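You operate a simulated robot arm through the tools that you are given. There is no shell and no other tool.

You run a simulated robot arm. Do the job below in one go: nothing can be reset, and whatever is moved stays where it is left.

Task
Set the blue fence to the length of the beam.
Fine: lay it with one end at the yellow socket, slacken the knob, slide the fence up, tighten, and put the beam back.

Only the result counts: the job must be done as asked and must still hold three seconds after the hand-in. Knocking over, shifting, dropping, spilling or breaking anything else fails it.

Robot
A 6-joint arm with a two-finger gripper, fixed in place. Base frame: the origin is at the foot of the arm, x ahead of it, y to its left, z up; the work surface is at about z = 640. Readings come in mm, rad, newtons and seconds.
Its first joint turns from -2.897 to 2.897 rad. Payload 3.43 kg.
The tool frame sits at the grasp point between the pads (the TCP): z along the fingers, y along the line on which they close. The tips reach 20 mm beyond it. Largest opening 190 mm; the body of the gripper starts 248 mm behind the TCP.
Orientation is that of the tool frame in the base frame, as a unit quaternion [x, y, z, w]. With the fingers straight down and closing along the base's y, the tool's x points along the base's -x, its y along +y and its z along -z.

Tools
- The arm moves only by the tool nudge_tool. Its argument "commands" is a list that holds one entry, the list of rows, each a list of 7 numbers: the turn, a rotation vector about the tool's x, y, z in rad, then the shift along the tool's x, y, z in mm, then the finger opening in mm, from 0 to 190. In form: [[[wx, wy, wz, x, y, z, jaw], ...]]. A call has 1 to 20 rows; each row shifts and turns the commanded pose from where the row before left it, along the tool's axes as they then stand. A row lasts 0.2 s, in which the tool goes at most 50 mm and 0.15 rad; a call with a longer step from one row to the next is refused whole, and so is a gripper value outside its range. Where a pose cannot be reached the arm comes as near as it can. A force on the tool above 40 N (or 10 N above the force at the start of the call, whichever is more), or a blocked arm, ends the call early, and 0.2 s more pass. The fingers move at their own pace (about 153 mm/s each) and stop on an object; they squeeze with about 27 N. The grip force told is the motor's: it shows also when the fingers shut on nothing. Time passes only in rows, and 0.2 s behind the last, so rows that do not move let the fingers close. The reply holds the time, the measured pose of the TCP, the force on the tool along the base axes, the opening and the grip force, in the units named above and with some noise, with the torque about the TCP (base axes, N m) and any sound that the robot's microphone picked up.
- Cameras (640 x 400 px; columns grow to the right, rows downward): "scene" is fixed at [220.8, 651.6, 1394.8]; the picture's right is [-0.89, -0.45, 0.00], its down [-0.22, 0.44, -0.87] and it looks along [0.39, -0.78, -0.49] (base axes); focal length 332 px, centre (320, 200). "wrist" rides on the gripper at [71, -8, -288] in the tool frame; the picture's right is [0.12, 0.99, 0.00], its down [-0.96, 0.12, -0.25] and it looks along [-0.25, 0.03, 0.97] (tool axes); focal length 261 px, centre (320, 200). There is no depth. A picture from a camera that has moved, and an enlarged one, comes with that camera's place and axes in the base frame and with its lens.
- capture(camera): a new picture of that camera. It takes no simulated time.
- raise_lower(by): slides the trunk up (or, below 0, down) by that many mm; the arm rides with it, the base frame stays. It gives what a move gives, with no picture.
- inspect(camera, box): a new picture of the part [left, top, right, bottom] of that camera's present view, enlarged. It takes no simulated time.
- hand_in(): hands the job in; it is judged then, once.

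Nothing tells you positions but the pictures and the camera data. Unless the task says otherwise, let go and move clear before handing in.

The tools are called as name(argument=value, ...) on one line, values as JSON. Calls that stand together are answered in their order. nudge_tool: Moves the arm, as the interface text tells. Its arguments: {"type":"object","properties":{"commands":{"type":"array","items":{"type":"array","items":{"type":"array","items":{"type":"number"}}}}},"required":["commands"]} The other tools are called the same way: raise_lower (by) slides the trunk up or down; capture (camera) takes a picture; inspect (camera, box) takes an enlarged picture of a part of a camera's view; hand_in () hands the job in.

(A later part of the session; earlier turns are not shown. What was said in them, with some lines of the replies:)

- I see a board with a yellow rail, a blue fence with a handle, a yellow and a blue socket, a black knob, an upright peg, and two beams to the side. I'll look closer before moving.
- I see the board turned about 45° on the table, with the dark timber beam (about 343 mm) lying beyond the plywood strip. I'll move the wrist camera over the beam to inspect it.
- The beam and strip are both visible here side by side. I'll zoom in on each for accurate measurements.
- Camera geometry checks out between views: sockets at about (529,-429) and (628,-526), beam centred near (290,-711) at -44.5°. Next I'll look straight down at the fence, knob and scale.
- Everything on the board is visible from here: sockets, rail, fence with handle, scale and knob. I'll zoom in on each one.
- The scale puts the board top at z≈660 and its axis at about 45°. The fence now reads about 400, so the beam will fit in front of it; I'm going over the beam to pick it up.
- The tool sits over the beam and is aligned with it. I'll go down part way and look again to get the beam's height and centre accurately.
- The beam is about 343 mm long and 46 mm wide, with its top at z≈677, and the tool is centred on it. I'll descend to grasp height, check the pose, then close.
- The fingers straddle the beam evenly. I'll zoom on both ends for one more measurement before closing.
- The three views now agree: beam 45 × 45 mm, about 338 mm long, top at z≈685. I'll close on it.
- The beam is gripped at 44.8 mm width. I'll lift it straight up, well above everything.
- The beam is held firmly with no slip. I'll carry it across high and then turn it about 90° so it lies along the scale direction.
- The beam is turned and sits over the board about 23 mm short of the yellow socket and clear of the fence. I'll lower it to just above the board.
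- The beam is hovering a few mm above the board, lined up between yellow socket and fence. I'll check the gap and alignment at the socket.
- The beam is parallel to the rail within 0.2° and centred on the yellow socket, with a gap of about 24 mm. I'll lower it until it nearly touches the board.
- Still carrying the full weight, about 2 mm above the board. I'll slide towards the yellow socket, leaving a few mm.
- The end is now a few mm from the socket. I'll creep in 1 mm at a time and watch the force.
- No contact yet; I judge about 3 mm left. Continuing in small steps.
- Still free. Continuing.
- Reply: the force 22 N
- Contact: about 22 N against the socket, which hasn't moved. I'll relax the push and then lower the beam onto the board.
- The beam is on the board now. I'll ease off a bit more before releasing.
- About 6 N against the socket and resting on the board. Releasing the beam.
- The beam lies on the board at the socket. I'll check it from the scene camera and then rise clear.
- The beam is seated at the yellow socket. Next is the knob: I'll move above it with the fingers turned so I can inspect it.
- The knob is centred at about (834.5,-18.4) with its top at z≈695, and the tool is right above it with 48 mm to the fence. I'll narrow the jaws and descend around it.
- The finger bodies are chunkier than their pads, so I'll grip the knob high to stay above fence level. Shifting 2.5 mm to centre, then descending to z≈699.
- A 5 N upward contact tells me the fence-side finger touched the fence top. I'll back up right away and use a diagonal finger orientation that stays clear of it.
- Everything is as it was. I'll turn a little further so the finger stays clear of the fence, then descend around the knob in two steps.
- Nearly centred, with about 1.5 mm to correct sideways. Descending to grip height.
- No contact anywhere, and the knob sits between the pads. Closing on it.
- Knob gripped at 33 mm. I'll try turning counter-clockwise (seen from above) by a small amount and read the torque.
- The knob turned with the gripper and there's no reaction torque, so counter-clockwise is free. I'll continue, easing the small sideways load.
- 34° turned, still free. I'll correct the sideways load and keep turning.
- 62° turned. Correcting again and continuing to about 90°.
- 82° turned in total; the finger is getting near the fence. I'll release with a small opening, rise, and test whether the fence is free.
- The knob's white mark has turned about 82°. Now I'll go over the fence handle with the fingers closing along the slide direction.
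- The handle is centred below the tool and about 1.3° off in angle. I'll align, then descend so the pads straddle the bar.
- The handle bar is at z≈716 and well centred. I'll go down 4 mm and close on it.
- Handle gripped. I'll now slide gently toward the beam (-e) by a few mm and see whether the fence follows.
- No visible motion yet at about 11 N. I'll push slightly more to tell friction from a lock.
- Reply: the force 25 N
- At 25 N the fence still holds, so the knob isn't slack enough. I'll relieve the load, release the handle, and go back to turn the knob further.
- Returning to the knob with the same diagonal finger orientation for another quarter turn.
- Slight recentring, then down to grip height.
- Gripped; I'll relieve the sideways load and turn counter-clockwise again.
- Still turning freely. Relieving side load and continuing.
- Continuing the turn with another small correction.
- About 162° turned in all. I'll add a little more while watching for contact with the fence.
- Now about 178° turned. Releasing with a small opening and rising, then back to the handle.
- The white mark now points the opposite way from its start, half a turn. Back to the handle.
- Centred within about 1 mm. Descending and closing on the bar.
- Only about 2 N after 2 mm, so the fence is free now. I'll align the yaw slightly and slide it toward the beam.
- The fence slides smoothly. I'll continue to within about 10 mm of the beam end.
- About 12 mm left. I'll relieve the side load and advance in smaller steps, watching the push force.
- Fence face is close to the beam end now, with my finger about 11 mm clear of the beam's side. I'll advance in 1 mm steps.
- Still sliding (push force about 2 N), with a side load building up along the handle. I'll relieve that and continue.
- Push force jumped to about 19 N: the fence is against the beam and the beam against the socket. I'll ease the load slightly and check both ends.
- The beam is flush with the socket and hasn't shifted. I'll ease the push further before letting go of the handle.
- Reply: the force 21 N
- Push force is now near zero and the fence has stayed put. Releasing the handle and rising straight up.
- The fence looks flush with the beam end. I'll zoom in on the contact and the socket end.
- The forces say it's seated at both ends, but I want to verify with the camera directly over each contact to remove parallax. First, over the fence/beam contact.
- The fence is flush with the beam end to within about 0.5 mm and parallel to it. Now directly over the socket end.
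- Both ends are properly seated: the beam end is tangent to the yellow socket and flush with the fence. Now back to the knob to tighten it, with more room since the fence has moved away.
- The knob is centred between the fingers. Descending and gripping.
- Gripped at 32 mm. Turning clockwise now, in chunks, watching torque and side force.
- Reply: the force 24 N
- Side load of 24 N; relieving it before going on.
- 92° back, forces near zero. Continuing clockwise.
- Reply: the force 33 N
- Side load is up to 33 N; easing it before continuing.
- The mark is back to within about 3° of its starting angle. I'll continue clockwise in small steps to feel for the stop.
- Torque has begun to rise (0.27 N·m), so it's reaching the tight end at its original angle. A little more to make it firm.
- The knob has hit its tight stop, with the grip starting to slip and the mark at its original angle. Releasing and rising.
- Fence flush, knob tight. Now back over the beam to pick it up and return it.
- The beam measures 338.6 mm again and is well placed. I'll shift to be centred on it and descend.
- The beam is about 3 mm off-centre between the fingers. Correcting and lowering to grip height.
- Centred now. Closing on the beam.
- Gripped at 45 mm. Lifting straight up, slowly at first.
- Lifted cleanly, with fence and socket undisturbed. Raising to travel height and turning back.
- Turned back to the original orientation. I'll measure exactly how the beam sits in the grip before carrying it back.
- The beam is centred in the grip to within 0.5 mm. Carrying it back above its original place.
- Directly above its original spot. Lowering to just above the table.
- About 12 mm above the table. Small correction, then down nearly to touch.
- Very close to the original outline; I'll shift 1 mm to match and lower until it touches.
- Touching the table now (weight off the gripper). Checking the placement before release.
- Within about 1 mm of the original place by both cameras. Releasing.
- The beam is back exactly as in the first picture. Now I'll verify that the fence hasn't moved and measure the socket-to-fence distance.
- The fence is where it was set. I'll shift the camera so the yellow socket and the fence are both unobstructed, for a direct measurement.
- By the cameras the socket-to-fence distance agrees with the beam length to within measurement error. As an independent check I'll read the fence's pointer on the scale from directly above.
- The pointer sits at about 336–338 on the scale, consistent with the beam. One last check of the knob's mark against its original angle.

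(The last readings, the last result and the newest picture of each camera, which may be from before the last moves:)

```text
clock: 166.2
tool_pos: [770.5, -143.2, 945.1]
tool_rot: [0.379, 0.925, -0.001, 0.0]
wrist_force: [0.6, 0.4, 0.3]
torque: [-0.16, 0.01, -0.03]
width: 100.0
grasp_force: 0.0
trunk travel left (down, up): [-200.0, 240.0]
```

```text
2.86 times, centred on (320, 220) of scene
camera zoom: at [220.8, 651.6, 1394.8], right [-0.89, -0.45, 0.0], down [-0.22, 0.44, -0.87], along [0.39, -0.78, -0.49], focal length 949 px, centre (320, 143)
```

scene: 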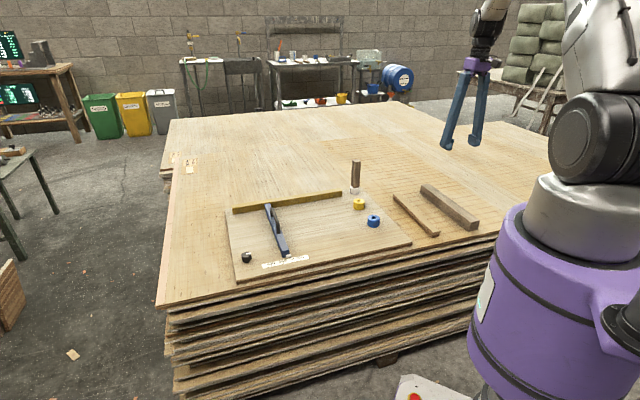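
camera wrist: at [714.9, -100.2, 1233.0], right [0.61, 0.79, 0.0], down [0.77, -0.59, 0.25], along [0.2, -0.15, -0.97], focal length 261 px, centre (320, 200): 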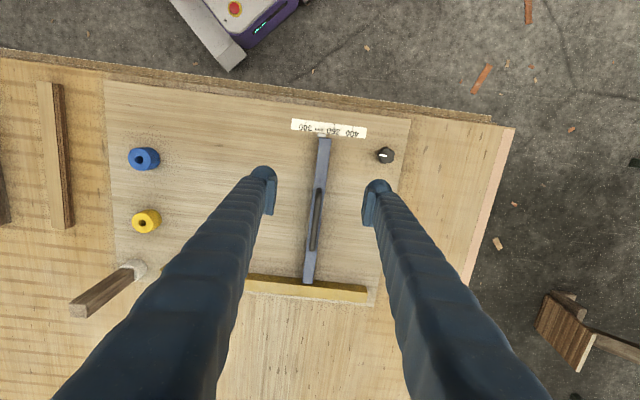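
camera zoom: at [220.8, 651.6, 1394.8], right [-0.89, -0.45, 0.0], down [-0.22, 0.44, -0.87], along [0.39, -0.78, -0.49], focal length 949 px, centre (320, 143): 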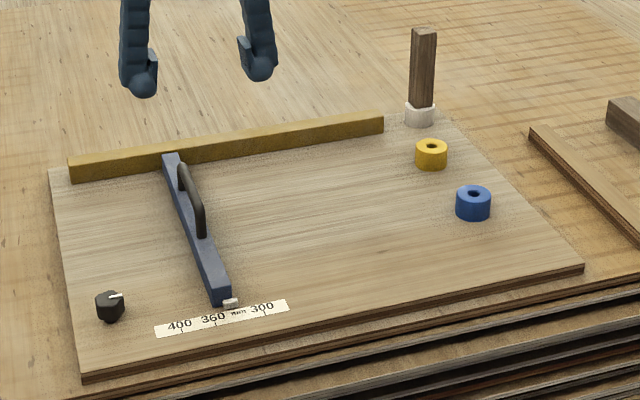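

The knob mark is exactly where it started (tight), and the fence is locked at the beam's length. The beam is back in its place, the post, strip and sockets haven't moved, and the arm is clear, so I'm handing in.

hand_in()

```text
The job is handed in.
```

The blue fence is set to the beam's length and locked, and the beam is back where it was. I've handed the job in; no verdict has come back yet.

- **Beam:** I took the dark 45 × 45 mm timber to be the beam, not the plywood strip. It measures about 338.5 mm by the cameras. After put-back it matches the first picture to within about 1 mm.
- **Fence:** I slid it up until it pressed the beam against the yellow socket. Camera checks with the beam in place showed small gaps, adding up to about 1 mm, so the fence may sit about 1 mm long. Measured directly, the socket-to-fence distance came out nearer 341 mm, which would make it up to about 2.5 mm long.
- **Scale:** The pointer reads about 336. I went by contact with the beam rather than by the scale, because the scale's zero doesn't line up with the socket face.
- **Knob:** A quarter turn left the fence locked, so I slackened it about half a turn. I then tightened it back until it stopped, and its mark is at the original angle. I didn't push-test the fence afterwards.
- **One contact:** On the first approach to the knob, a finger touched the top of the fence with about 5 N. I backed off and nothing moved.

The post, strip and sockets look unmoved, and the arm is clear.
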